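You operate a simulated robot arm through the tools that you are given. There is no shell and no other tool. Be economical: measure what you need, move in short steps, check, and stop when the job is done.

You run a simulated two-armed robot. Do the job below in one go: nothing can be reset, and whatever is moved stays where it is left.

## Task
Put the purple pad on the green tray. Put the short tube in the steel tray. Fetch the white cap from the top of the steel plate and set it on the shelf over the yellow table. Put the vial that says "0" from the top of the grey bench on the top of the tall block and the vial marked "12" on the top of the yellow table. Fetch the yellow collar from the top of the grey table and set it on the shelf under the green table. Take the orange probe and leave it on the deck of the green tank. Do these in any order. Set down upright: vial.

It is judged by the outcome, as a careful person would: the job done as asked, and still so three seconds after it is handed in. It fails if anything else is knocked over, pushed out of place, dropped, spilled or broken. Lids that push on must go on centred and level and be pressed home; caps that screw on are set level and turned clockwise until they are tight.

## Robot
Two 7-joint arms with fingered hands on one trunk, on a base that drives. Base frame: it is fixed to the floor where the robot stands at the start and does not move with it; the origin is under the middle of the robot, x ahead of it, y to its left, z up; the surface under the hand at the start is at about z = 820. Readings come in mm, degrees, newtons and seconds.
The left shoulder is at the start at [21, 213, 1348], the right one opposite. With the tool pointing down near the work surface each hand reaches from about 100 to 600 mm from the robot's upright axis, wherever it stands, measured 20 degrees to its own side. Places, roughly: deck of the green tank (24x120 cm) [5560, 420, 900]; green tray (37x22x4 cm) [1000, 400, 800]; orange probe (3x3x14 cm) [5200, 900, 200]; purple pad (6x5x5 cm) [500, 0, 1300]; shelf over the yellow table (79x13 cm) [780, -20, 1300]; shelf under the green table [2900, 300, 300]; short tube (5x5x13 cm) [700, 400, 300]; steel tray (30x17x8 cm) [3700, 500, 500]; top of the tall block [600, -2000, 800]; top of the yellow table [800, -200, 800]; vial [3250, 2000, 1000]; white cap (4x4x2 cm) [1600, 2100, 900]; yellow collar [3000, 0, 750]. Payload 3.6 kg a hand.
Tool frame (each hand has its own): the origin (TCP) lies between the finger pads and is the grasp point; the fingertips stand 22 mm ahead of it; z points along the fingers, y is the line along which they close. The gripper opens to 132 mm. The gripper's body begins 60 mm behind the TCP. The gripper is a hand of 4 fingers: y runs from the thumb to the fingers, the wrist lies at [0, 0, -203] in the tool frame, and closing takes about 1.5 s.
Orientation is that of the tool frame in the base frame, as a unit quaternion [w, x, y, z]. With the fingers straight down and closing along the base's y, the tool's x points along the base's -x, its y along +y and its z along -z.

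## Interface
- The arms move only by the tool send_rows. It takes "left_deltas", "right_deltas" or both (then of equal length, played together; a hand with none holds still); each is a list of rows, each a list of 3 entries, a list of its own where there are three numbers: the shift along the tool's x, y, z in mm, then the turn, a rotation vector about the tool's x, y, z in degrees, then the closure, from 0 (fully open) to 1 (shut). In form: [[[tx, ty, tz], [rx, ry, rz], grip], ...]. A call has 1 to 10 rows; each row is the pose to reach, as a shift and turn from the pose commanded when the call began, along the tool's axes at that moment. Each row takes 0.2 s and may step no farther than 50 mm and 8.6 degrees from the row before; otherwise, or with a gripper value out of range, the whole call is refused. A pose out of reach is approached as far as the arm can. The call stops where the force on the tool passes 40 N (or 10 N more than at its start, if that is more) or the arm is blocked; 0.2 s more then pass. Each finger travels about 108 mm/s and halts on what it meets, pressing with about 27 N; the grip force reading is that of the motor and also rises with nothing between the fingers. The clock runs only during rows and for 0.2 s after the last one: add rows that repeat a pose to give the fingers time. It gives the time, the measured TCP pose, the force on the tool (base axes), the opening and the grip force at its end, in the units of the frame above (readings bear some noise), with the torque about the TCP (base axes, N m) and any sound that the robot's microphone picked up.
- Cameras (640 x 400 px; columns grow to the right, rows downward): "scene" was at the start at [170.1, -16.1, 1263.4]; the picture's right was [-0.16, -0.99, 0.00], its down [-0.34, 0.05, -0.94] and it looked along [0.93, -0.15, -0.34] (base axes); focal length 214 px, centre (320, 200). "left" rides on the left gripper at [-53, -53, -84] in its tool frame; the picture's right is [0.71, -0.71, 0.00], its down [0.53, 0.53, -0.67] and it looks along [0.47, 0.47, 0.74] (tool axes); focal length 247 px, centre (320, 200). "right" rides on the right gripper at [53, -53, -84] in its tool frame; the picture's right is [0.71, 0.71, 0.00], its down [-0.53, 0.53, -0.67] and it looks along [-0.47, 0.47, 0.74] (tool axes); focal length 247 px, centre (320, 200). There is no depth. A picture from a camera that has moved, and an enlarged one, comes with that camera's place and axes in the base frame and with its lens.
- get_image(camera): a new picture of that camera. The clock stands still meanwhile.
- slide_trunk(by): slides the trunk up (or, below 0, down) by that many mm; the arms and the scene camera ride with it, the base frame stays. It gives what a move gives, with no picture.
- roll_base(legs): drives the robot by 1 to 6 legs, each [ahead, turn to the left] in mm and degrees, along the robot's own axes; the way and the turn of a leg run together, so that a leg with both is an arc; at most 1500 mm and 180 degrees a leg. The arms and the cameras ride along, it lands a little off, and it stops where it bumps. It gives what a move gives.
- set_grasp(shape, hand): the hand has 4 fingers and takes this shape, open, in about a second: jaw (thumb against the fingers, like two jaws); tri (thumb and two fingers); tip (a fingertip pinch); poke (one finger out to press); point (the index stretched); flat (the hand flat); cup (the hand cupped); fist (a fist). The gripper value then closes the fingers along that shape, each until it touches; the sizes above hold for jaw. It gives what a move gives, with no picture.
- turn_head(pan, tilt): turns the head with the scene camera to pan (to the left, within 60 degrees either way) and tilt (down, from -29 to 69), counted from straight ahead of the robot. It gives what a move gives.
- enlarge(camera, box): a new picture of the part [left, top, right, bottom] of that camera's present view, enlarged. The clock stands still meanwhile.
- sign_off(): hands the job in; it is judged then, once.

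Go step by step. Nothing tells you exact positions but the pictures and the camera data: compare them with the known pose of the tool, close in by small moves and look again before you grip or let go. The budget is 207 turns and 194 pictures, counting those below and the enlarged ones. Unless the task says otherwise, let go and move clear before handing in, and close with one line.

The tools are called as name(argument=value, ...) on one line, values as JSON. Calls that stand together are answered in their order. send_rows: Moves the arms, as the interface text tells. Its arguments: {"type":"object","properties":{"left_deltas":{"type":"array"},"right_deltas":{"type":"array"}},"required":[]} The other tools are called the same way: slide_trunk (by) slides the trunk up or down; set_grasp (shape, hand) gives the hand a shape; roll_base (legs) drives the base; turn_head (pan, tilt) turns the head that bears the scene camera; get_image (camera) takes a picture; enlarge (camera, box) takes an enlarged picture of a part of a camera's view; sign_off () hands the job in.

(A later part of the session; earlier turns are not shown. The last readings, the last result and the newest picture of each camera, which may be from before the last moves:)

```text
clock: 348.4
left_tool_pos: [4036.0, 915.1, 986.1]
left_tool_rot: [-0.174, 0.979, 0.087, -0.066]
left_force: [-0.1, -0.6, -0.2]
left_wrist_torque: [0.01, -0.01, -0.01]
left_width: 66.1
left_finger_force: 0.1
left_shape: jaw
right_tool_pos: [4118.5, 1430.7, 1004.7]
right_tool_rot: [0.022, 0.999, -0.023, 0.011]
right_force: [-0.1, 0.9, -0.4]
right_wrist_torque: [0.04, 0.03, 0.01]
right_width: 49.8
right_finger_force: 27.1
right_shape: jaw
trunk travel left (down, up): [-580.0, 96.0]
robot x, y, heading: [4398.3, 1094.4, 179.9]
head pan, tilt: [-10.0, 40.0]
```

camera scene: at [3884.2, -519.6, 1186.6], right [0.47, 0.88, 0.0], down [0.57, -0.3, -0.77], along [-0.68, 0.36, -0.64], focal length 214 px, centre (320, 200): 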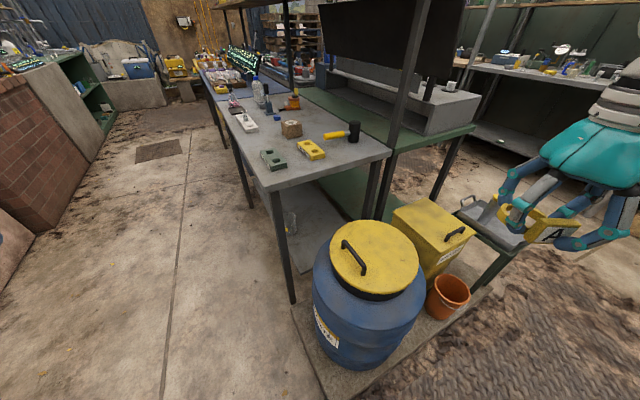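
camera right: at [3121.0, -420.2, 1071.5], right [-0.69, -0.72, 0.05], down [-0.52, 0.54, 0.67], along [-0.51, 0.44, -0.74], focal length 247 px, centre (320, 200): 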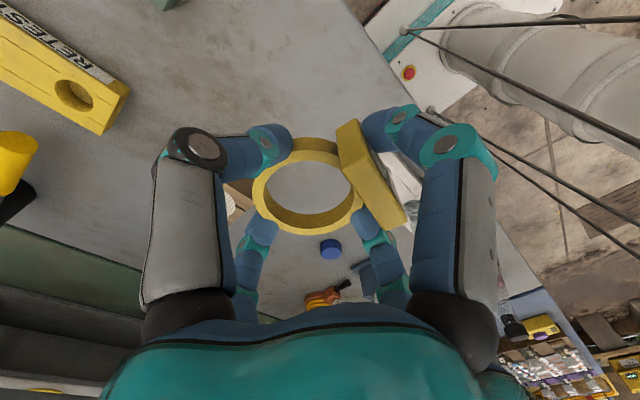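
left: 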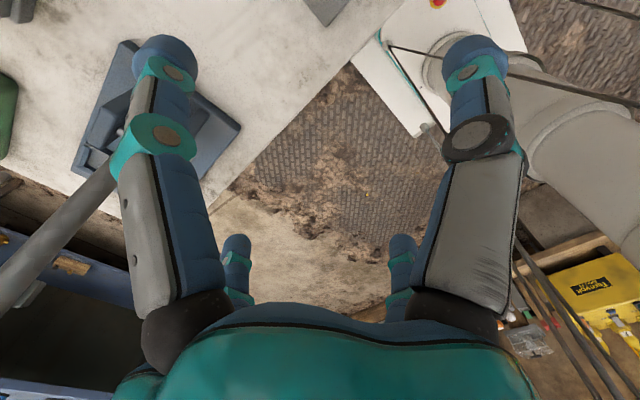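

roll_base(legs=[[660, 0], [660, 0]])

roll_base(legs=[[0, 45]])

roll_base(legs=[[0, 44]])

turn_head(pan=-10, tilt=45)

get_image(camera="scene")

```text
clock: 355.2
left_tool_pos: [2734.2, 921.4, 986.5]
left_tool_rot: [-0.174, 0.979, 0.084, -0.067]
left_force: [-0.8, -0.2, -0.4]
left_wrist_torque: [-0.03, -0.02, 0.01]
left_width: 65.8
left_finger_force: 0.0
left_shape: jaw
right_tool_pos: [2819.4, 1436.4, 1003.1]
right_tool_rot: [0.022, 0.999, -0.025, 0.011]
right_force: [0.2, 1.3, 0.2]
right_wrist_torque: [0.03, -0.03, 0.02]
right_width: 49.6
right_finger_force: 26.8
right_shape: jaw
trunk travel left (down, up): [-580.0, 96.0]
robot x, y, heading: [3096.0, 1098.6, 179.4]
head pan, tilt: [-10.0, 40.0]
```

```text
clock: 357.8
left_tool_pos: [2967.1, 716.9, 987.4]
left_tool_rot: [-0.135, 0.871, 0.455, -0.128]
left_force: [0.0, 0.2, 0.1]
left_wrist_torque: [0.0, -0.02, 0.03]
left_width: 65.8
left_finger_force: 0.2
left_shape: jaw
right_tool_pos: [2660.0, 1138.2, 1004.8]
right_tool_rot: [0.016, 0.932, 0.361, 0.018]
right_force: [-0.5, 0.2, 0.1]
right_wrist_torque: [-0.01, -0.03, 0.04]
right_width: 50.0
right_finger_force: 27.4
right_shape: jaw
trunk travel left (down, up): [-580.0, 96.0]
robot x, y, heading: [3074.9, 1116.6, -135.5]
head pan, tilt: [-10.0, 40.0]
```

```text
clock: 360.2
left_tool_pos: [3269.7, 746.8, 987.1]
left_tool_rot: [-0.078, 0.641, 0.745, -0.168]
left_force: [0.9, -1.3, 1.1]
left_wrist_torque: [0.01, 0.03, 0.0]
left_width: 66.0
left_finger_force: 0.1
left_shape: jaw
right_tool_pos: [2757.3, 843.5, 1004.4]
right_tool_rot: [0.008, 0.733, 0.68, 0.023]
right_force: [-0.2, 0.5, -0.6]
right_wrist_torque: [-0.02, 0.0, -0.02]
right_width: 49.4
right_finger_force: 27.3
right_shape: jaw
trunk travel left (down, up): [-580.0, 96.0]
robot x, y, heading: [3046.6, 1117.4, -92.1]
head pan, tilt: [-10.0, 40.0]
```

```text
clock: 360.9
left_tool_pos: [3270.5, 749.0, 987.2]
left_tool_rot: [-0.079, 0.642, 0.744, -0.17]
left_force: [0.7, 0.4, 0.3]
left_wrist_torque: [-0.02, 0.01, -0.01]
left_width: 65.9
left_finger_force: 0.1
left_shape: jaw
right_tool_pos: [2757.5, 844.7, 1006.8]
right_tool_rot: [0.009, 0.733, 0.68, 0.023]
right_force: [-0.2, 0.3, 1.4]
right_wrist_torque: [-0.02, 0.0, -0.03]
right_width: 49.7
right_finger_force: 27.1
right_shape: jaw
trunk travel left (down, up): [-580.0, 96.0]
robot x, y, heading: [3047.7, 1109.1, -92.4]
head pan, tilt: [-10.0, 45.0]
```

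```text
60 pictures are left
camera scene: at [3030.2, 960.0, 1179.4], right [-0.98, 0.21, 0.0], down [0.15, 0.69, -0.71], along [-0.15, -0.69, -0.71], focal length 214 px, centre (320, 200)
```

scene: 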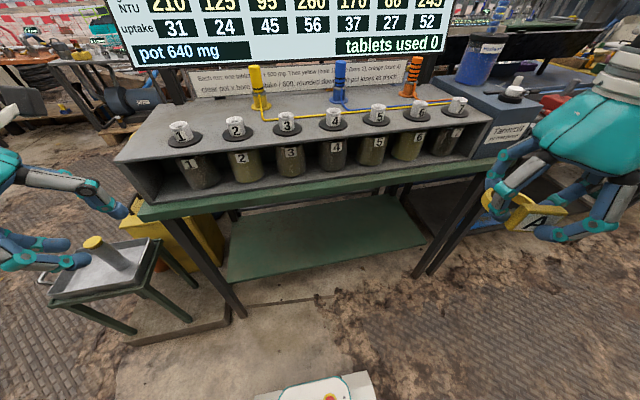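

The green under-shelf spans x≈2360–3340, front edge y≈480. I'll draw the left hand in slightly, lower the trunk, and approach.

send_rows(left_deltas=[[[35, 0, 0], [0, 0, 0], 0.5], [[70, 0, 0], [0, 0, 0], 0.5]])

slide_trunk(by=-400)

slide_trunk(by=-130)

roll_base(legs=[[200, 2]])

turn_head(pan=-15, tilt=35)

get_image(camera="scene")

```text
clock: 361.5
left_tool_pos: [3259.3, 817.6, 981.1]
left_tool_rot: [-0.078, 0.64, 0.745, -0.17]
left_force: [0.5, -0.1, -0.2]
left_wrist_torque: [0.02, 0.02, -0.04]
left_width: 65.7
left_finger_force: 0.0
left_shape: jaw
right_tool_pos: [2756.7, 845.5, 1005.2]
right_tool_rot: [0.009, 0.733, 0.68, 0.022]
right_force: [0.2, -0.4, -0.2]
right_wrist_torque: [0.01, -0.01, 0.03]
right_width: 49.4
right_finger_force: 27.2
right_shape: jaw
trunk travel left (down, up): [-580.0, 96.0]
robot x, y, heading: [3044.4, 1114.9, -92.3]
head pan, tilt: [-10.0, 45.0]
```

```text
clock: 365.3
left_tool_pos: [3261.0, 827.6, 559.2]
left_tool_rot: [-0.104, 0.637, 0.752, -0.136]
left_force: [-0.2, 0.0, 1.0]
left_wrist_torque: [0.01, 0.0, 0.01]
left_width: 66.0
left_finger_force: 0.0
left_shape: jaw
right_tool_pos: [2758.1, 851.9, 591.2]
right_tool_rot: [-0.013, 0.733, 0.679, 0.046]
right_force: [0.0, 0.3, -0.8]
right_wrist_torque: [-0.01, 0.01, 0.03]
right_width: 49.8
right_finger_force: 27.0
right_shape: jaw
trunk travel left (down, up): [-180.0, 496.0]
robot x, y, heading: [3044.6, 1116.8, -92.3]
head pan, tilt: [-10.0, 45.0]
```

```text
clock: 366.9
left_tool_pos: [3260.7, 856.7, 395.4]
left_tool_rot: [-0.154, 0.627, 0.76, -0.071]
left_force: [0.5, -0.2, -0.6]
left_wrist_torque: [0.0, 0.01, -0.01]
left_width: 66.2
left_finger_force: 0.0
left_shape: jaw
right_tool_pos: [2759.0, 873.2, 426.1]
right_tool_rot: [-0.076, 0.729, 0.672, 0.107]
right_force: [-0.4, -0.3, -0.3]
right_wrist_torque: [0.01, 0.02, -0.01]
right_width: 49.6
right_finger_force: 27.6
right_shape: jaw
trunk travel left (down, up): [-50.0, 626.0]
robot x, y, heading: [3046.5, 1117.0, -92.3]
head pan, tilt: [-10.0, 45.0]
```

```text
clock: 368.0
left_tool_pos: [3263.6, 781.3, 395.9]
left_tool_rot: [-0.152, 0.621, 0.766, -0.07]
left_force: [-0.1, -1.1, -0.6]
left_wrist_torque: [0.0, 0.03, 0.01]
left_width: 65.8
left_finger_force: 0.0
left_shape: jaw
right_tool_pos: [2758.5, 795.1, 425.1]
right_tool_rot: [-0.075, 0.725, 0.677, 0.104]
right_force: [0.9, -0.5, -1.3]
right_wrist_torque: [0.03, -0.01, -0.03]
right_width: 49.6
right_finger_force: 26.7
right_shape: jaw
trunk travel left (down, up): [-50.0, 626.0]
robot x, y, heading: [3043.9, 1036.5, -91.2]
head pan, tilt: [-10.0, 45.0]
stopped in leg 1: the robot was blocked; the commanded pose is now the measured one
```

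```text
clock: 368.7
left_tool_pos: [3262.4, 781.7, 396.4]
left_tool_rot: [-0.152, 0.622, 0.765, -0.07]
left_force: [0.3, 0.2, 0.4]
left_wrist_torque: [0.01, -0.01, -0.04]
left_width: 66.0
left_finger_force: 0.1
left_shape: jaw
right_tool_pos: [2758.9, 794.7, 426.1]
right_tool_rot: [-0.076, 0.725, 0.677, 0.105]
right_force: [-0.1, 0.4, 0.5]
right_wrist_torque: [-0.01, 0.02, 0.0]
right_width: 49.6
right_finger_force: 26.9
right_shape: jaw
trunk travel left (down, up): [-50.0, 626.0]
robot x, y, heading: [3045.1, 1036.7, -91.7]
head pan, tilt: [-15.0, 35.0]
```

```text
59 pictures are left
camera scene: at [3018.4, 870.3, 648.9], right [-0.96, 0.29, 0.0], down [0.17, 0.55, -0.82], along [-0.24, -0.78, -0.57], focal length 214 px, centre (320, 200)
```

scene: 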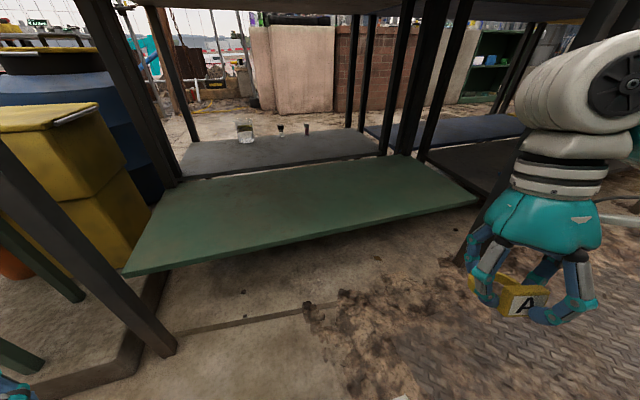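

The green shelf is empty and clear. Both arms again got squeezed when lowered, so I'll extend the hands forward and level the right one before driving in.

send_rows(right_deltas=[[[-36, 10, -16], [0, -3, 0], 1], [[-72, 20, -32], [0, -6, 0], 1], [[-108, 30, -47], [0, -9, 0], 1], [[-144, 40, -62], [0, -12, 0], 1], [[-176, 50, -77], [0, -14.6, 0], 1]], left_deltas=[[[-20, 0, -15], [0, 0, 0], 0.5], [[-40, 0, -30], [0, 0, 0], 0.5], [[-60, 0, -45], [0, 0, 0], 0.5], [[-80, 0, -60], [0, 0, 0], 0.5], [[-100, 0, -75], [0, 0, 0], 0.5]])

roll_base(legs=[[90, 0]])

roll_base(legs=[[80, 0]])

get_image(camera="scene")

```text
clock: 369.9
left_tool_pos: [3303.9, 677.4, 451.0]
left_tool_rot: [-0.154, 0.621, 0.766, -0.069]
left_force: [0.7, 0.2, 0.2]
left_wrist_torque: [0.0, -0.02, 0.02]
left_width: 66.2
left_finger_force: 0.1
left_shape: jaw
right_tool_pos: [2796.6, 602.4, 459.5]
right_tool_rot: [0.01, 0.732, 0.681, 0.012]
right_force: [0.0, -0.8, -0.2]
right_wrist_torque: [0.0, 0.0, -0.02]
right_width: 49.5
right_finger_force: 26.8
right_shape: jaw
trunk travel left (down, up): [-50.0, 626.0]
robot x, y, heading: [3042.8, 1037.8, -91.6]
head pan, tilt: [-15.0, 35.0]
```

```text
clock: 371.1
left_tool_pos: [3299.9, 606.9, 448.3]
left_tool_rot: [-0.164, 0.627, 0.76, -0.054]
left_force: [-2.0, 17.7, -1.8]
left_wrist_torque: [-0.16, 0.0, 0.15]
left_width: 61.8
left_finger_force: 0.1
left_shape: jaw
right_tool_pos: [2793.4, 520.2, 460.4]
right_tool_rot: [0.012, 0.733, 0.68, 0.012]
right_force: [0.0, -0.1, 0.7]
right_wrist_torque: [0.0, 0.0, -0.01]
right_width: 49.6
right_finger_force: 27.4
right_shape: jaw
trunk travel left (down, up): [-50.0, 626.0]
robot x, y, heading: [3039.4, 955.6, -91.9]
head pan, tilt: [-15.0, 35.0]
stopped in leg 1: the force on the tool passed its limit at 63 N (the readings are from after the stop); the commanded pose is now the measured one
```

```text
clock: 371.9
left_tool_pos: [3303.1, 607.5, 450.6]
left_tool_rot: [-0.168, 0.633, 0.754, -0.043]
left_force: [-2.2, 23.4, 8.2]
left_wrist_torque: [-0.76, -0.15, 0.19]
left_width: 61.7
left_finger_force: 0.1
left_shape: jaw
right_tool_pos: [2795.2, 500.6, 464.3]
right_tool_rot: [0.013, 0.731, 0.682, 0.01]
right_force: [0.3, 0.6, 0.4]
right_wrist_torque: [-0.02, -0.03, 0.05]
right_width: 49.5
right_finger_force: 26.8
right_shape: jaw
trunk travel left (down, up): [-50.0, 626.0]
robot x, y, heading: [3041.5, 936.9, -91.6]
head pan, tilt: [-15.0, 35.0]
stopped in leg 1: the robot was blocked; the commanded pose is now the measured one
```

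```text
58 pictures are left
camera scene: at [3017.6, 771.0, 650.0], right [-0.96, 0.28, 0.0], down [0.16, 0.55, -0.82], along [-0.23, -0.79, -0.57], focal length 214 px, centre (320, 200)
```

scene: 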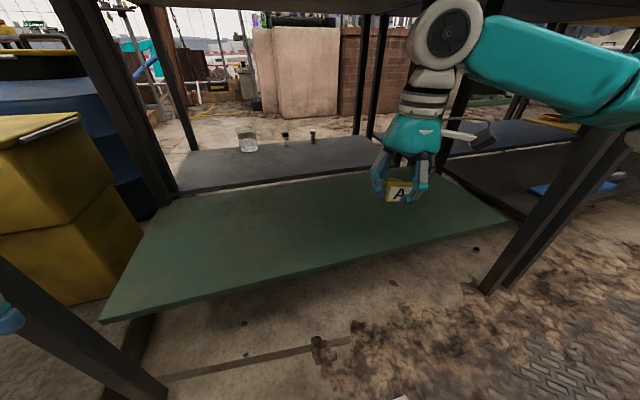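

The left hand touched the table leg; I'll draw it inward, then reach the right hand over the shelf.

send_rows(left_deltas=[[[30, -10, 0], [0, 0, 0], 0.5], [[50, -40, 0], [0, 0, 0], 0.5], [[60, -70, 0], [0, 0, 0], 0.5], [[60, -80, 0], [0, 0, 0], 0.5]], right_deltas=[[[0, 25, 30], [0, 0, 0], 1], [[-30, 50, 60], [0, 0, 0], 1], [[-65, 65, 90], [0, 0, 0], 1], [[-100, 75, 110], [0, 0, 0], 1]])

get_image(camera="scene")

```text
clock: 372.9
left_tool_pos: [3216.3, 629.2, 476.2]
left_tool_rot: [-0.17, 0.631, 0.756, -0.042]
left_force: [0.2, -0.2, -0.6]
left_wrist_torque: [0.0, -0.02, -0.02]
left_width: 65.9
left_finger_force: 0.1
left_shape: jaw
left hand out of reach, approached as far as the arm can: row 2, 3, 4
right_tool_pos: [2862.7, 394.0, 352.0]
right_tool_rot: [0.011, 0.731, 0.682, 0.012]
right_force: [0.9, -0.1, -0.4]
right_wrist_torque: [-0.02, 0.0, 0.01]
right_width: 49.8
right_finger_force: 26.7
right_shape: jaw
trunk travel left (down, up): [-50.0, 626.0]
robot x, y, heading: [3040.5, 935.1, -91.4]
head pan, tilt: [-15.0, 35.0]
```

```text
57 pictures are left
camera scene: at [3016.6, 767.5, 648.8], right [-0.96, 0.28, 0.0], down [0.16, 0.55, -0.82], along [-0.23, -0.79, -0.57], focal length 214 px, centre (320, 200)
```

scene: 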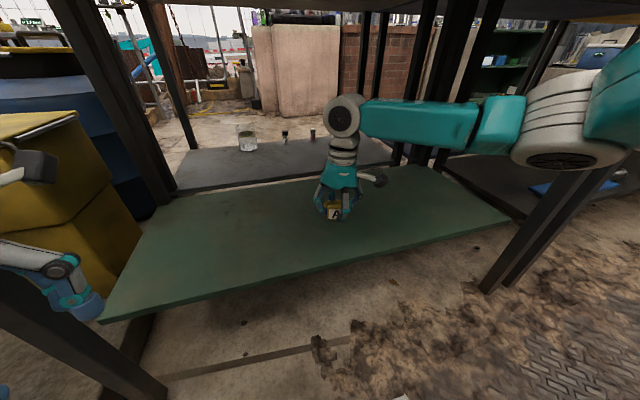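

The collar is over the shelf but near its front; I'll go 45 mm further in and lower until contact.

send_rows(right_deltas=[[[-25, 0, 20], [0, 0, 0], 1], [[-45, 0, 50], [0, 0, 0], 1], [[-45, 0, 75], [0, 0, 0], 1]])

get_image(camera="scene")

```text
clock: 373.7
left_tool_pos: [3215.9, 630.3, 476.8]
left_tool_rot: [-0.169, 0.631, 0.756, -0.043]
left_force: [-0.4, -0.1, 0.5]
left_wrist_torque: [-0.01, 0.01, 0.0]
left_width: 65.9
left_finger_force: 0.0
left_shape: jaw
right_tool_pos: [2865.6, 347.2, 281.8]
right_tool_rot: [0.013, 0.731, 0.682, 0.01]
right_force: [-2.0, 4.9, 17.2]
right_wrist_torque: [-0.38, 0.37, -0.1]
right_width: 50.3
right_finger_force: 26.5
right_shape: jaw
trunk travel left (down, up): [-50.0, 626.0]
robot x, y, heading: [3038.1, 939.0, -91.3]
head pan, tilt: [-15.0, 35.0]
```

```text
56 pictures are left
camera scene: at [3016.8, 768.3, 649.6], right [-0.96, 0.28, 0.0], down [0.16, 0.55, -0.82], along [-0.23, -0.79, -0.57], focal length 214 px, centre (320, 200)
```

scene: 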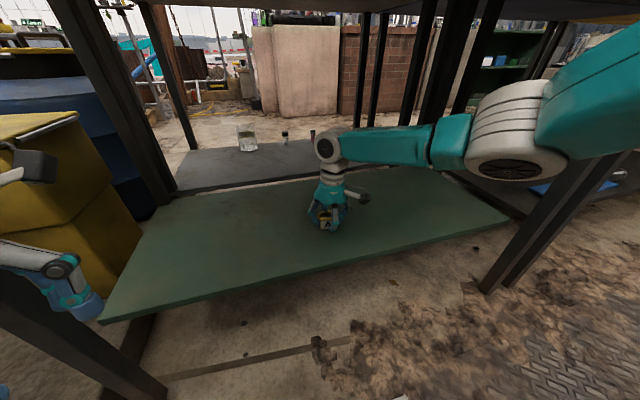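

It's on the shelf (contact at 17 N). I'll open and rise.

send_rows(right_deltas=[[[0, 0, -3], [0, 0, 0], 0.7], [[0, 0, -3], [0, 0, 0], 0.4], [[0, 0, -3], [0, 0, 0], 0.2], [[0, 0, -20], [0, 0, 0], 0.2], [[0, 0, -60], [0, 0, 0], 0.2], [[15, 0, -100], [0, 0, 0], 0.2], [[50, -10, -120], [0, 0, 0], 0.3], [[95, -30, -130], [0, 0, 0], 0.3]])

enlarge(camera="scene", box=[240, 130, 440, 280])

```text
refused: row 8 steps farther than a row can; nothing moved
```

```text
2.67 times, centred on (340, 205) of scene
camera zoom: at [3016.8, 768.3, 649.6], right [-0.96, 0.28, 0.0], down [0.16, 0.55, -0.82], along [-0.23, -0.79, -0.57], focal length 572 px, centre (267, 187)
```

zoom: 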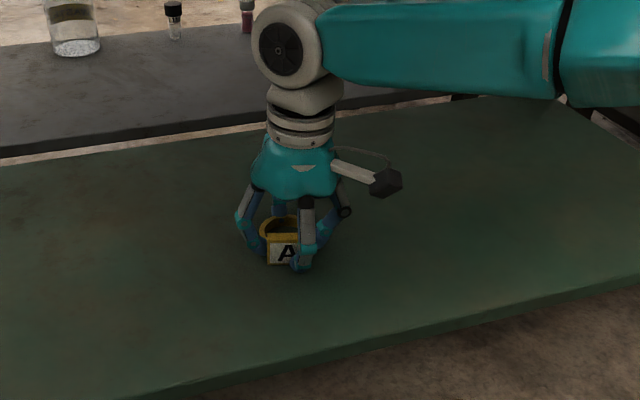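

send_rows(right_deltas=[[[0, 0, -2], [0, 0, 0], 0.7], [[0, 0, -2], [0, 0, 0], 0.4], [[0, 0, -2], [0, 0, 0], 0.2], [[0, 0, -20], [0, 0, 0], 0.2], [[0, 0, -60], [0, 0, 0], 0.2], [[15, 0, -100], [0, 0, 0], 0.2], [[45, -10, -120], [0, 0, 0], 0.3], [[85, -20, -130], [0, 0, 0], 0.3], [[125, -30, -130], [0, 0, 0], 0.3]])

roll_base(legs=[[-120, 0]])

roll_base(legs=[[-120, 0]])

slide_trunk(by=400)

get_image(camera="scene")

```text
clock: 375.7
left_tool_pos: [3216.4, 629.5, 477.2]
left_tool_rot: [-0.169, 0.632, 0.755, -0.041]
left_force: [-0.4, 0.3, -0.1]
left_wrist_torque: [0.01, 0.01, 0.02]
left_width: 65.7
left_finger_force: 0.1
left_shape: jaw
right_tool_pos: [2842.1, 475.0, 409.9]
right_tool_rot: [0.011, 0.731, 0.682, 0.013]
right_force: [-0.3, 0.7, 0.0]
right_wrist_torque: [0.01, 0.0, -0.02]
right_width: 92.9
right_finger_force: 0.0
right_shape: jaw
trunk travel left (down, up): [-50.0, 626.0]
robot x, y, heading: [3039.9, 936.2, -91.4]
head pan, tilt: [-15.0, 35.0]
```

```text
clock: 376.9
left_tool_pos: [3218.1, 749.0, 476.1]
left_tool_rot: [-0.17, 0.631, 0.756, -0.041]
left_force: [0.1, 0.2, -0.2]
left_wrist_torque: [0.01, 0.03, 0.01]
left_width: 66.1
left_finger_force: 0.1
left_shape: jaw
right_tool_pos: [2843.6, 595.5, 408.9]
right_tool_rot: [0.011, 0.732, 0.681, 0.013]
right_force: [-0.9, 0.7, -0.9]
right_wrist_torque: [-0.03, 0.0, -0.01]
right_width: 92.7
right_finger_force: 0.0
right_shape: jaw
trunk travel left (down, up): [-50.0, 626.0]
robot x, y, heading: [3044.2, 1056.9, -91.2]
head pan, tilt: [-15.0, 35.0]
```

```text
clock: 378.2
left_tool_pos: [3222.9, 871.7, 476.2]
left_tool_rot: [-0.17, 0.63, 0.756, -0.042]
left_force: [-0.4, 0.6, 0.1]
left_wrist_torque: [-0.05, -0.01, 0.01]
left_width: 65.8
left_finger_force: 0.1
left_shape: jaw
right_tool_pos: [2848.1, 716.2, 410.2]
right_tool_rot: [0.012, 0.731, 0.682, 0.013]
right_force: [0.2, -0.2, 0.2]
right_wrist_torque: [0.01, 0.02, 0.02]
right_width: 93.0
right_finger_force: 0.0
right_shape: jaw
trunk travel left (down, up): [-50.0, 626.0]
robot x, y, heading: [3051.2, 1177.0, -91.2]
head pan, tilt: [-15.0, 35.0]
```

```text
clock: 382.0
left_tool_pos: [3222.3, 871.7, 876.1]
left_tool_rot: [-0.17, 0.631, 0.756, -0.041]
left_force: [1.3, -0.3, 0.8]
left_wrist_torque: [0.02, 0.0, 0.0]
left_width: 66.2
left_finger_force: 0.0
left_shape: jaw
right_tool_pos: [2848.7, 715.5, 809.3]
right_tool_rot: [0.011, 0.73, 0.683, 0.014]
right_force: [-0.8, -0.2, -0.2]
right_wrist_torque: [0.01, 0.03, 0.02]
right_width: 92.7
right_finger_force: 0.1
right_shape: jaw
trunk travel left (down, up): [-450.0, 226.0]
robot x, y, heading: [3043.9, 1176.2, -91.3]
head pan, tilt: [-15.0, 35.0]
```

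```text
54 pictures are left
camera scene: at [3022.6, 1015.6, 1062.7], right [-0.96, 0.28, 0.0], down [0.16, 0.55, -0.82], along [-0.23, -0.79, -0.57], focal length 214 px, centre (320, 200)
```

scene: 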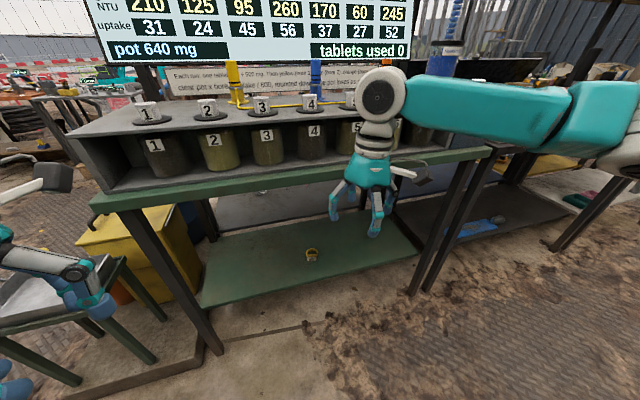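

The collar sits on the green shelf. Now for the vials on the grey bench behind me: I'll level the left hand, raise the trunk, and turn round.

send_rows(left_deltas=[[[0, 0, -20], [-6, -3, 0], 0.3], [[0, 10, -40], [-12, -6, 0], 0.2], [[0, 20, -60], [-18, -9, 0], 0]], right_deltas=[[[30, 0, -20], [0, 0, 0], 0], [[60, 0, -40], [0, 0, 0], 0], [[90, 0, -60], [0, 0, 0], 0]])

slide_trunk(by=210)

roll_base(legs=[[0, 45]])

roll_base(legs=[[0, 45]])

roll_base(legs=[[0, 45]])

roll_base(legs=[[0, 45]])

turn_head(pan=0, tilt=20)

get_image(camera="scene")

```text
clock: 382.8
left_tool_pos: [3260.3, 865.4, 926.9]
left_tool_rot: [-0.008, 0.644, 0.764, 0.028]
left_force: [0.1, -0.5, 0.2]
left_wrist_torque: [-0.03, 0.0, 0.02]
left_width: 132.2
left_finger_force: 0.1
left_shape: jaw
right_tool_pos: [2852.9, 804.8, 870.9]
right_tool_rot: [0.01, 0.731, 0.682, 0.013]
right_force: [0.2, 0.6, -0.7]
right_wrist_torque: [-0.03, -0.01, -0.01]
right_width: 131.7
right_finger_force: 0.1
right_shape: jaw
trunk travel left (down, up): [-450.0, 226.0]
robot x, y, heading: [3046.9, 1176.0, -91.0]
head pan, tilt: [-15.0, 35.0]
```

```text
clock: 385.1
left_tool_pos: [3259.1, 865.5, 1136.7]
left_tool_rot: [-0.009, 0.645, 0.764, 0.029]
left_force: [0.1, -0.1, 0.5]
left_wrist_torque: [0.01, 0.02, 0.03]
left_width: 132.0
left_finger_force: 0.1
left_shape: jaw
right_tool_pos: [2852.1, 804.9, 1079.2]
right_tool_rot: [0.011, 0.731, 0.683, 0.013]
right_force: [0.0, 0.8, 0.2]
right_wrist_torque: [-0.01, -0.01, -0.01]
right_width: 132.2
right_finger_force: 0.1
right_shape: jaw
trunk travel left (down, up): [-660.0, 16.0]
robot x, y, heading: [3046.1, 1178.4, -91.1]
head pan, tilt: [-15.0, 35.0]
```

```text
clock: 387.6
left_tool_pos: [3418.2, 1110.6, 1136.8]
left_tool_rot: [-0.02, 0.299, 0.954, 0.023]
left_force: [0.1, -0.2, 0.1]
left_wrist_torque: [-0.01, 0.03, -0.01]
left_width: 131.8
left_finger_force: 0.1
left_shape: jaw
right_tool_pos: [3174.3, 777.8, 1079.7]
right_tool_rot: [0.005, 0.411, 0.912, 0.017]
right_force: [0.2, -0.1, 1.0]
right_wrist_torque: [0.04, 0.01, 0.0]
right_width: 131.6
right_finger_force: 0.1
right_shape: jaw
trunk travel left (down, up): [-660.0, 16.0]
robot x, y, heading: [3025.4, 1154.0, -46.0]
head pan, tilt: [-15.0, 35.0]
```

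```text
clock: 390.4
left_tool_pos: [3329.9, 1409.8, 1139.7]
left_tool_rot: [-0.026, -0.097, 0.995, 0.012]
left_force: [-0.7, 0.8, 0.2]
left_wrist_torque: [-0.03, -0.02, -0.02]
left_width: 131.9
left_finger_force: 0.0
left_shape: jaw
right_tool_pos: [3400.1, 1003.9, 1081.3]
right_tool_rot: [-0.001, 0.023, 1.0, 0.015]
right_force: [-0.3, -0.3, 0.7]
right_wrist_torque: [-0.03, -0.01, 0.01]
right_width: 131.9
right_finger_force: 0.0
right_shape: jaw
trunk travel left (down, up): [-660.0, 16.0]
robot x, y, heading: [3024.7, 1118.7, -0.9]
head pan, tilt: [-15.0, 35.0]
stopped in leg 1: the robot was blocked; the commanded pose is now the measured one
```

```text
clock: 392.9
left_tool_pos: [3039.6, 1538.9, 1139.1]
left_tool_rot: [-0.029, -0.468, 0.883, 0.002]
left_force: [0.3, 1.3, -0.7]
left_wrist_torque: [0.0, 0.0, -0.03]
left_width: 132.0
left_finger_force: 0.1
left_shape: jaw
right_tool_pos: [3374.1, 1300.0, 1081.5]
right_tool_rot: [-0.007, -0.36, 0.933, 0.014]
right_force: [0.6, -1.0, -0.1]
right_wrist_torque: [0.01, 0.01, 0.01]
right_width: 132.0
right_finger_force: 0.0
right_shape: jaw
trunk travel left (down, up): [-660.0, 16.0]
robot x, y, heading: [3045.5, 1096.0, 44.3]
head pan, tilt: [-15.0, 35.0]
```

```text
clock: 395.7
left_tool_pos: [2727.9, 1407.2, 1140.4]
left_tool_rot: [0.026, 0.768, -0.64, 0.01]
left_force: [-0.9, -0.8, -0.4]
left_wrist_torque: [-0.02, -0.03, -0.05]
left_width: 132.1
left_finger_force: 0.0
left_shape: jaw
right_tool_pos: [3135.1, 1471.6, 1083.7]
right_tool_rot: [-0.011, -0.687, 0.727, 0.01]
right_force: [-0.8, -0.6, -0.7]
right_wrist_torque: [0.0, -0.04, -0.02]
right_width: 132.4
right_finger_force: 0.1
right_shape: jaw
trunk travel left (down, up): [-660.0, 16.0]
robot x, y, heading: [3081.5, 1096.3, 88.0]
head pan, tilt: [-15.0, 35.0]
stopped in leg 1: the robot was blocked; the commanded pose is now the measured one
```

```text
clock: 396.5
left_tool_pos: [2729.4, 1408.3, 1140.3]
left_tool_rot: [0.026, 0.768, -0.64, 0.009]
left_force: [-0.3, -0.8, -0.1]
left_wrist_torque: [-0.02, 0.0, 0.0]
left_width: 132.3
left_finger_force: 0.1
left_shape: jaw
right_tool_pos: [3136.8, 1472.5, 1081.6]
right_tool_rot: [-0.012, -0.686, 0.727, 0.011]
right_force: [-0.6, -0.2, 0.7]
right_wrist_torque: [0.02, 0.05, 0.0]
right_width: 132.1
right_finger_force: 0.0
right_shape: jaw
trunk travel left (down, up): [-660.0, 16.0]
robot x, y, heading: [3079.1, 1099.8, 88.1]
head pan, tilt: [0.0, 20.0]
```

```text
53 pictures are left
camera scene: at [3089.4, 1266.2, 1298.1], right [1.0, -0.04, 0.0], down [-0.01, -0.34, -0.94], along [0.03, 0.94, -0.34], focal length 214 px, centre (320, 200)
```

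scene: 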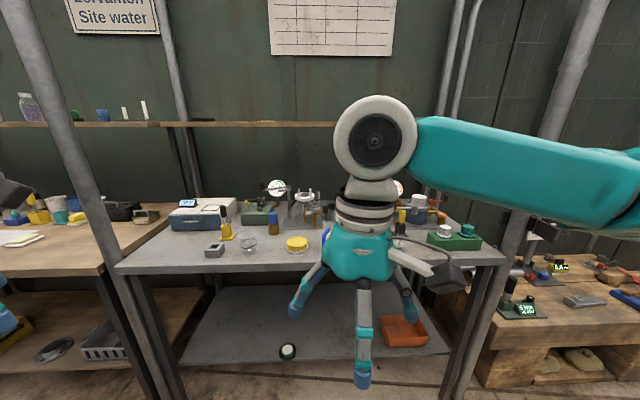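

The bench is ahead, but the right hand hides part of it. I'll move it aside and enlarge.

send_rows(right_deltas=[[[0, -48, 0], [0, 0, 0], 0], [[0, -96, 0], [0, 0, 0], 0], [[0, -144, 0], [0, 0, 0], 0], [[0, -192, 0], [0, 0, 0], 0], [[0, -220, 0], [0, 0, 0], 0]])

enlarge(camera="scene", box=[160, 160, 340, 270])

enlarge(camera="scene", box=[310, 160, 490, 270])

```text
clock: 397.7
left_tool_pos: [2730.7, 1407.4, 1141.3]
left_tool_rot: [0.026, 0.768, -0.64, 0.009]
left_force: [0.2, 0.3, -0.1]
left_wrist_torque: [-0.01, -0.01, 0.01]
left_width: 132.4
left_finger_force: 0.1
left_shape: jaw
right_tool_pos: [3357.0, 1458.4, 1076.1]
right_tool_rot: [-0.011, -0.686, 0.727, 0.011]
right_force: [-0.6, -0.5, -0.2]
right_wrist_torque: [-0.01, 0.02, 0.01]
right_width: 131.9
right_finger_force: 0.1
right_shape: jaw
trunk travel left (down, up): [-660.0, 16.0]
robot x, y, heading: [3083.5, 1096.2, 87.9]
head pan, tilt: [0.0, 20.0]
```

```text
3.56 times, centred on (250, 215) of scene
camera zoom: at [3089.2, 1265.7, 1298.2], right [1.0, -0.04, 0.0], down [-0.01, -0.34, -0.94], along [0.03, 0.94, -0.34], focal length 763 px, centre (569, 147)
```

zoom: 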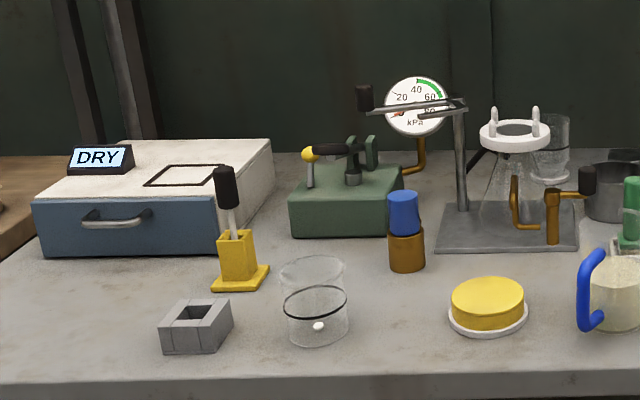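

```text
3.56 times, centred on (400, 215) of scene
camera zoom: at [3089.2, 1265.7, 1298.2], right [1.0, -0.04, 0.0], down [-0.01, -0.34, -0.94], along [0.03, 0.94, -0.34], focal length 763 px, centre (36, 147)
```

zoom: 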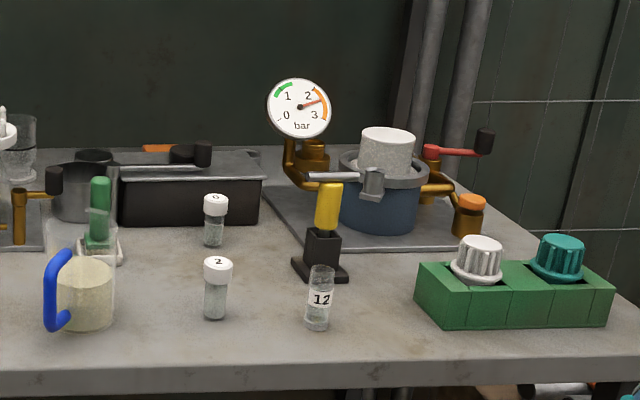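

Found the vials: "12" (open top) near (3384, 1889), "0" near (3328, 2076) and a "2" in front of it. I'll move the robot to stand before them.

send_rows(right_deltas=[[[45, 0, -20], [0, 0, 0], 0], [[80, 0, -40], [0, 0, 0], 0], [[100, 0, -60], [0, 0, 0], 0.3]])

roll_base(legs=[[0, -32]])

roll_base(legs=[[490, 0]])

roll_base(legs=[[0, 33]])

turn_head(pan=0, tilt=40)

get_image(camera="scene")

```text
clock: 398.5
left_tool_pos: [2729.1, 1405.7, 1141.0]
left_tool_rot: [0.026, 0.767, -0.641, 0.009]
left_force: [0.6, 0.1, -0.1]
left_wrist_torque: [-0.02, 0.06, 0.02]
left_width: 131.8
left_finger_force: 0.1
left_shape: jaw
right_tool_pos: [3349.7, 1358.4, 1135.0]
right_tool_rot: [-0.01, -0.686, 0.727, 0.011]
right_force: [-0.2, -0.5, -0.3]
right_wrist_torque: [0.0, 0.0, 0.0]
right_width: 92.8
right_finger_force: 0.0
right_shape: jaw
trunk travel left (down, up): [-660.0, 16.0]
robot x, y, heading: [3079.4, 1094.5, 88.2]
head pan, tilt: [0.0, 20.0]
```

```text
clock: 399.7
left_tool_pos: [2789.6, 1465.7, 1141.1]
left_tool_rot: [-0.027, -0.707, 0.707, -0.005]
left_force: [-0.3, -0.6, -0.8]
left_wrist_torque: [0.03, 0.01, -0.01]
left_width: 132.0
left_finger_force: 0.0
left_shape: jaw
right_tool_pos: [3392.9, 1306.9, 1136.3]
right_tool_rot: [-0.01, -0.617, 0.787, 0.011]
right_force: [1.3, -0.7, 0.1]
right_wrist_torque: [-0.04, 0.02, 0.02]
right_width: 92.4
right_finger_force: 0.0
right_shape: jaw
trunk travel left (down, up): [-660.0, 16.0]
robot x, y, heading: [3074.9, 1101.7, 77.8]
head pan, tilt: [0.0, 20.0]
stopped in leg 1: the robot was blocked; the commanded pose is now the measured one
```

```text
clock: 402.6
left_tool_pos: [2893.6, 1948.4, 1142.8]
left_tool_rot: [-0.027, -0.706, 0.708, -0.007]
left_force: [0.1, -0.2, 1.4]
left_wrist_torque: [-0.01, 0.01, 0.0]
left_width: 131.8
left_finger_force: 0.0
left_shape: jaw
right_tool_pos: [3495.3, 1786.5, 1137.2]
right_tool_rot: [-0.012, -0.617, 0.787, 0.012]
right_force: [-0.4, -0.3, -0.6]
right_wrist_torque: [-0.01, -0.03, -0.01]
right_width: 92.7
right_finger_force: 0.1
right_shape: jaw
trunk travel left (down, up): [-660.0, 16.0]
robot x, y, heading: [3180.5, 1574.5, 77.7]
head pan, tilt: [0.0, 20.0]
```

```text
clock: 404.6
left_tool_pos: [2738.7, 1723.5, 1141.5]
left_tool_rot: [0.024, 0.88, -0.474, 0.013]
left_force: [-0.3, 0.3, -1.2]
left_wrist_torque: [-0.01, 0.02, 0.05]
left_width: 132.0
left_finger_force: 0.1
left_shape: jaw
right_tool_pos: [3329.9, 1922.1, 1137.8]
right_tool_rot: [0.012, 0.818, -0.575, -0.008]
right_force: [-0.4, 0.3, 0.2]
right_wrist_torque: [0.02, -0.01, -0.01]
right_width: 92.5
right_finger_force: 0.1
right_shape: jaw
trunk travel left (down, up): [-660.0, 16.0]
robot x, y, heading: [3201.0, 1581.3, 111.2]
head pan, tilt: [0.0, 20.0]
```

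```text
clock: 405.5
left_tool_pos: [2740.5, 1725.1, 1142.4]
left_tool_rot: [0.024, 0.88, -0.475, 0.013]
left_force: [-0.7, 0.6, -0.5]
left_wrist_torque: [0.0, -0.02, 0.01]
left_width: 132.0
left_finger_force: 0.0
left_shape: jaw
right_tool_pos: [3329.8, 1923.3, 1138.0]
right_tool_rot: [0.013, 0.818, -0.575, -0.008]
right_force: [0.7, 0.5, 1.3]
right_wrist_torque: [0.03, 0.03, -0.02]
right_width: 92.7
right_finger_force: 0.0
right_shape: jaw
trunk travel left (down, up): [-660.0, 16.0]
robot x, y, heading: [3197.5, 1579.8, 111.3]
head pan, tilt: [0.0, 40.0]
```

```text
50 pictures are left
camera scene: at [3144.5, 1732.5, 1266.9], right [0.93, 0.36, 0.0], down [0.23, -0.6, -0.77], along [-0.28, 0.71, -0.64], focal length 214 px, centre (320, 200)
```

scene: 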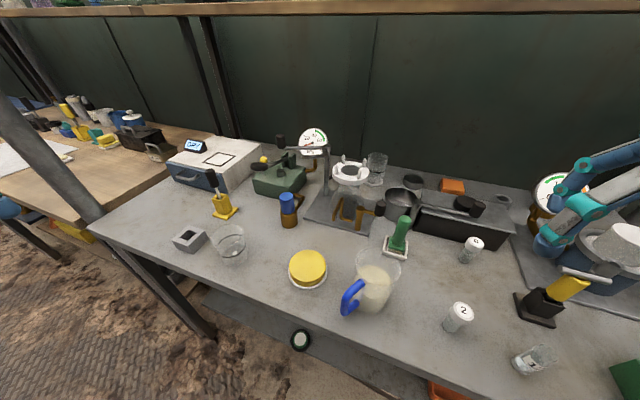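

Triangulating: vial "0" is at about (3322, 2057) on a top at z≈890, "12" at about (3393, 1905). I'll take "0" with the right hand from here.

send_rows(right_deltas=[[[-40, -12, 0], [0, 0, 0], 0.4], [[-85, -25, 0], [0, 0, 0], 0.45], [[-129, -38, 0], [0, 0, 0], 0.45], [[-129, -38, 45], [0, 0, 0], 0.45], [[-129, -38, 90], [0, 0, 0], 0.45], [[-129, -38, 125], [0, 0, 0], 0.45]])

get_image(camera="right")

```text
clock: 406.9
left_tool_pos: [2737.1, 1724.3, 1141.5]
left_tool_rot: [0.025, 0.88, -0.474, 0.013]
left_force: [1.0, 0.7, -1.3]
left_wrist_torque: [-0.01, -0.01, -0.03]
left_width: 131.9
left_finger_force: 0.1
left_shape: jaw
right_tool_pos: [3317.7, 2057.6, 1011.9]
right_tool_rot: [0.012, 0.818, -0.575, -0.008]
right_force: [0.0, 0.2, -0.3]
right_wrist_torque: [-0.01, 0.0, -0.02]
right_width: 73.0
right_finger_force: 0.0
right_shape: jaw
trunk travel left (down, up): [-660.0, 16.0]
robot x, y, heading: [3198.5, 1581.3, 111.2]
head pan, tilt: [0.0, 40.0]
```

```text
49 pictures are left
camera right: at [3387.0, 2024.8, 1093.3], right [-0.43, -0.9, 0.02], down [-0.65, 0.33, 0.68], along [-0.62, 0.28, -0.73], focal length 247 px, centre (320, 200)
```

right: 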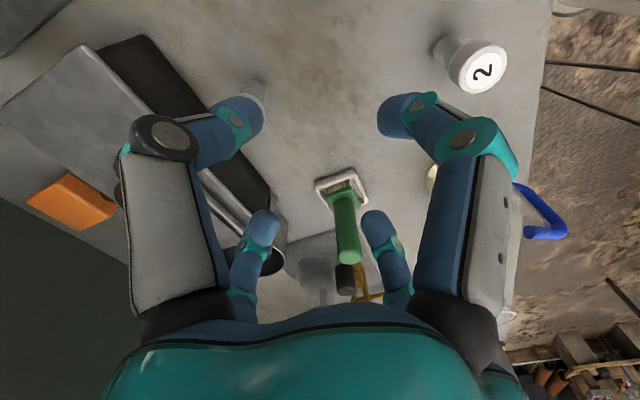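

The vial is a bit further than I thought (its cap near z 915, at about (3340, 2107)). I'll shift over it at the same height and look.

send_rows(right_deltas=[[[-20, -19, 0], [0, 0, 0], 0.45], [[-38, -37, 0], [0, 0, 0], 0.45], [[-38, -37, 15], [0, 0, 0], 0.45]])

get_image(camera="right")

enlarge(camera="scene", box=[390, 120, 590, 290])

```text
clock: 407.7
left_tool_pos: [2739.4, 1724.2, 1143.1]
left_tool_rot: [0.024, 0.88, -0.474, 0.013]
left_force: [0.0, -0.7, 0.0]
left_wrist_torque: [-0.02, -0.02, 0.01]
left_width: 132.0
left_finger_force: 0.0
left_shape: jaw
right_tool_pos: [3338.5, 2104.3, 996.3]
right_tool_rot: [0.013, 0.818, -0.576, -0.007]
right_force: [-0.4, -0.1, -0.2]
right_wrist_torque: [-0.04, -0.01, 0.02]
right_width: 72.9
right_finger_force: 0.0
right_shape: jaw
trunk travel left (down, up): [-660.0, 16.0]
robot x, y, heading: [3197.1, 1582.7, 111.2]
head pan, tilt: [0.0, 40.0]
```

```text
48 pictures are left
camera right: at [3407.9, 2072.2, 1077.2], right [-0.43, -0.9, 0.02], down [-0.65, 0.33, 0.68], along [-0.62, 0.28, -0.73], focal length 247 px, centre (320, 200)
```

right: 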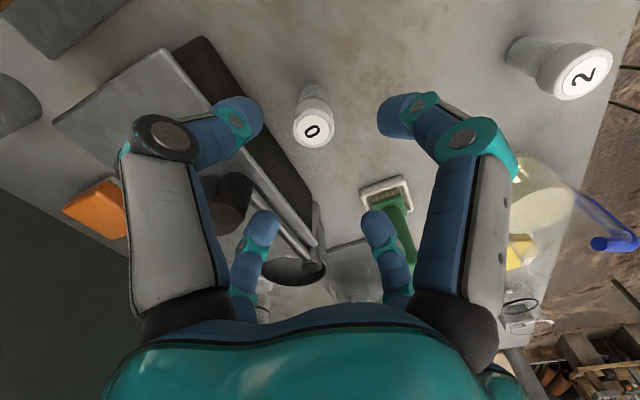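

```text
2.35 times, centred on (490, 205) of scene
camera zoom: at [3143.9, 1732.4, 1266.8], right [0.93, 0.36, 0.0], down [0.23, -0.6, -0.77], along [-0.28, 0.71, -0.64], focal length 505 px, centre (-80, 188)
```

zoom: 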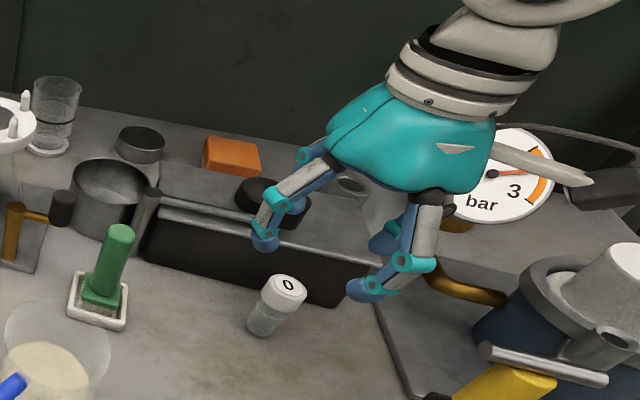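

The hand is centred over the "0" vial. A box sits close behind, so I'll narrow the fingers and descend.

send_rows(right_deltas=[[[1, 0, 0], [0, 0, 0], 0.63], [[1, 0, 25], [0, 0, 0], 0.63], [[1, 0, 50], [0, 0, 0], 0.63], [[1, 0, 62], [0, 0, 0], 0.63]])

get_image(camera="right")

```text
clock: 408.7
left_tool_pos: [2738.2, 1724.0, 1141.3]
left_tool_rot: [0.024, 0.88, -0.474, 0.015]
left_force: [-0.9, -0.1, -0.4]
left_wrist_torque: [-0.01, 0.0, 0.03]
left_width: 132.1
left_finger_force: 0.1
left_shape: jaw
right_tool_pos: [3338.5, 2102.0, 932.4]
right_tool_rot: [0.012, 0.817, -0.576, -0.008]
right_force: [-0.5, 0.1, -0.5]
right_wrist_torque: [-0.01, -0.05, 0.01]
right_width: 49.2
right_finger_force: 0.0
right_shape: jaw
trunk travel left (down, up): [-660.0, 16.0]
robot x, y, heading: [3200.4, 1581.4, 111.4]
head pan, tilt: [0.0, 40.0]
```

```text
46 pictures are left
camera right: at [3407.6, 2070.5, 1014.2], right [-0.43, -0.9, 0.02], down [-0.65, 0.33, 0.68], along [-0.62, 0.28, -0.73], focal length 247 px, centre (320, 200)
```

right: 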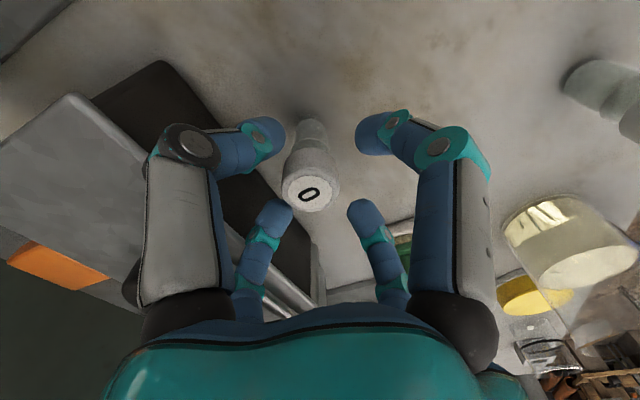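

send_rows(right_deltas=[[[-5, -1, 0], [0, 0, 0], 0.63], [[-5, -1, 15], [0, 0, 0], 0.63], [[-5, -1, 30], [0, 0, 0], 0.63], [[-5, -1, 40], [0, 0, 0], 0.63]])

get_image(camera="right")

```text
clock: 409.7
left_tool_pos: [2738.8, 1723.2, 1142.1]
left_tool_rot: [0.024, 0.88, -0.474, 0.015]
left_force: [0.6, 0.0, -0.1]
left_wrist_torque: [0.05, 0.02, 0.0]
left_width: 132.1
left_finger_force: 0.0
left_shape: jaw
right_tool_pos: [3335.1, 2103.8, 892.4]
right_tool_rot: [0.013, 0.818, -0.575, -0.008]
right_force: [-2.0, -7.9, -1.3]
right_wrist_torque: [0.18, -0.01, 0.19]
right_width: 47.8
right_finger_force: 0.0
right_shape: jaw
trunk travel left (down, up): [-660.0, 16.0]
robot x, y, heading: [3200.6, 1583.7, 111.1]
head pan, tilt: [0.0, 40.0]
```

```text
45 pictures are left
camera right: at [3404.9, 2072.5, 974.1], right [-0.43, -0.9, 0.02], down [-0.65, 0.33, 0.68], along [-0.62, 0.28, -0.73], focal length 247 px, centre (320, 200)
```

right: 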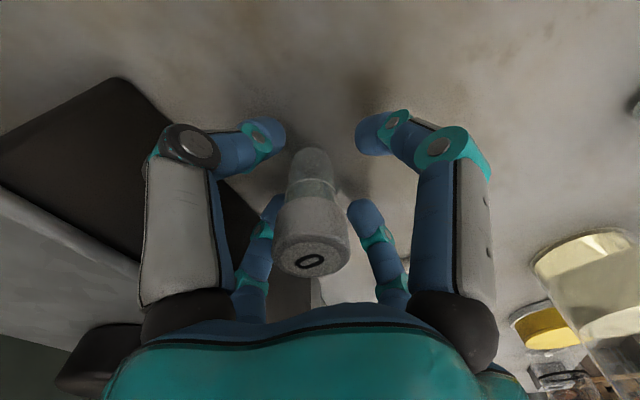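

The vial is between the fingers, with light contact on the box. Closing and lifting straight up.

send_rows(right_deltas=[[[1, 0, 0], [0, 0, 0], 0.8], [[1, 0, 0], [0, 0, 0], 1], [[1, 0, 0], [0, 0, 0], 1], [[1, 0, 0], [0, 0, 0], 1], [[1, 0, -25], [0, 0, 0], 1], [[1, 0, -60], [0, 0, 0], 1], [[1, 0, -100], [0, 0, 0], 1], [[1, 0, -140], [0, 0, 0], 1]])

get_image(camera="right")

```text
clock: 411.5
left_tool_pos: [2738.8, 1724.6, 1143.0]
left_tool_rot: [0.025, 0.88, -0.474, 0.013]
left_force: [-0.4, 0.4, 0.8]
left_wrist_torque: [0.0, -0.03, -0.02]
left_width: 131.7
left_finger_force: 0.1
left_shape: jaw
right_tool_pos: [3341.0, 2106.0, 1032.2]
right_tool_rot: [0.013, 0.818, -0.576, -0.006]
right_force: [0.5, 0.1, -0.1]
right_wrist_torque: [0.01, 0.0, -0.01]
right_width: 17.8
right_finger_force: 27.0
right_shape: jaw
trunk travel left (down, up): [-660.0, 16.0]
robot x, y, heading: [3199.0, 1582.6, 111.2]
head pan, tilt: [0.0, 40.0]
```

```text
44 pictures are left
camera right: at [3409.9, 2073.6, 1113.8], right [-0.43, -0.9, 0.02], down [-0.66, 0.33, 0.68], along [-0.62, 0.28, -0.73], focal length 247 px, centre (320, 200)
```

right: 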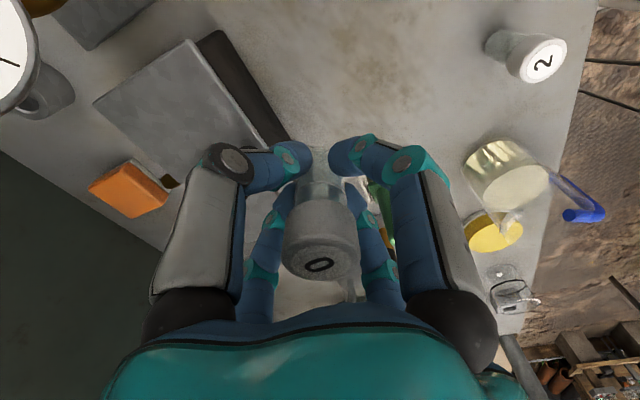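

Vial "0" is held upright. Now "12" with the left hand: I'll tuck the right hand in, raise the left, and turn right so "12" comes in front-left.

send_rows(right_deltas=[[[30, 0, -35], [0, 0, 0], 1], [[70, 0, -60], [0, 0, 0], 1], [[115, 0, -75], [0, 0, 0], 1], [[160, 0, -80], [0, 0, 0], 1], [[200, 0, -80], [0, 0, 0], 1]], left_deltas=[[[0, -10, -15], [0, 0, 0], 0], [[0, -25, -30], [0, 0, 0], 0], [[0, -45, -45], [0, 0, 0], 0], [[0, -65, -60], [0, 0, 0], 0], [[0, -80, -60], [0, 0, 0], 0]])

roll_base(legs=[[0, -34]])

roll_base(legs=[[0, -33]])

turn_head(pan=0, tilt=45)

get_image(camera="scene")

```text
clock: 412.7
left_tool_pos: [2805.7, 1771.1, 1200.1]
left_tool_rot: [0.024, 0.88, -0.474, 0.014]
left_force: [-0.4, 0.2, -0.5]
left_wrist_torque: [0.0, 0.02, 0.0]
left_width: 132.4
left_finger_force: 0.0
left_shape: jaw
right_tool_pos: [3401.4, 1936.1, 1113.4]
right_tool_rot: [0.013, 0.818, -0.575, -0.007]
right_force: [0.0, -0.1, -1.7]
right_wrist_torque: [-0.01, -0.02, 0.02]
right_width: 17.8
right_finger_force: 26.8
right_shape: jaw
right hand out of reach, approached as far as the arm can: row 5
trunk travel left (down, up): [-660.0, 16.0]
robot x, y, heading: [3200.6, 1581.2, 111.1]
head pan, tilt: [0.0, 40.0]
```

```text
clock: 414.8
left_tool_pos: [2976.1, 1954.6, 1199.0]
left_tool_rot: [-0.027, -0.703, 0.711, -0.006]
left_force: [0.6, -0.3, -0.5]
left_wrist_torque: [-0.02, -0.02, -0.02]
left_width: 132.2
left_finger_force: 0.0
left_shape: jaw
right_tool_pos: [3563.1, 1760.0, 1114.4]
right_tool_rot: [-0.01, -0.614, 0.789, 0.012]
right_force: [0.2, -0.2, 0.4]
right_wrist_torque: [0.02, 0.04, 0.01]
right_width: 17.8
right_finger_force: 27.4
right_shape: jaw
trunk travel left (down, up): [-660.0, 16.0]
robot x, y, heading: [3177.8, 1583.9, 77.5]
head pan, tilt: [0.0, 40.0]
```

```text
clock: 416.8
left_tool_pos: [3216.3, 2003.5, 1199.8]
left_tool_rot: [-0.027, -0.467, 0.884, 0.002]
left_force: [-0.7, 0.1, 0.3]
left_wrist_torque: [0.01, 0.01, -0.03]
left_width: 131.9
left_finger_force: 0.1
left_shape: jaw
right_tool_pos: [3597.5, 1516.3, 1114.2]
right_tool_rot: [-0.007, -0.358, 0.933, 0.014]
right_force: [-0.3, -0.3, 0.1]
right_wrist_torque: [-0.01, -0.02, -0.01]
right_width: 18.2
right_finger_force: 27.6
right_shape: jaw
trunk travel left (down, up): [-660.0, 16.0]
robot x, y, heading: [3159.8, 1598.3, 43.9]
head pan, tilt: [0.0, 40.0]
```

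```text
clock: 417.5
left_tool_pos: [3217.1, 2004.1, 1201.3]
left_tool_rot: [-0.029, -0.469, 0.883, 0.002]
left_force: [0.5, 0.0, 1.0]
left_wrist_torque: [0.01, 0.03, 0.0]
left_width: 132.0
left_finger_force: 0.1
left_shape: jaw
right_tool_pos: [3598.5, 1517.4, 1113.8]
right_tool_rot: [-0.008, -0.359, 0.933, 0.013]
right_force: [0.1, 0.4, -0.5]
right_wrist_torque: [0.01, 0.02, -0.04]
right_width: 18.2
right_finger_force: 27.1
right_shape: jaw
trunk travel left (down, up): [-660.0, 16.0]
robot x, y, heading: [3163.9, 1600.6, 43.7]
head pan, tilt: [0.0, 45.0]
```

```text
43 pictures are left
camera scene: at [3280.5, 1706.4, 1259.5], right [0.69, -0.72, 0.0], down [-0.51, -0.49, -0.71], along [0.51, 0.49, -0.71], focal length 214 px, centre (320, 200)
```

scene: 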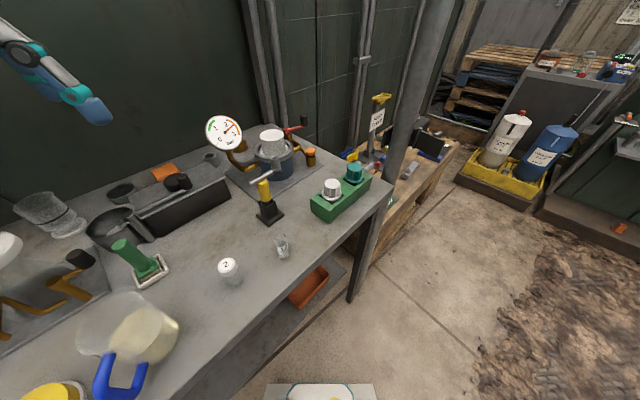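

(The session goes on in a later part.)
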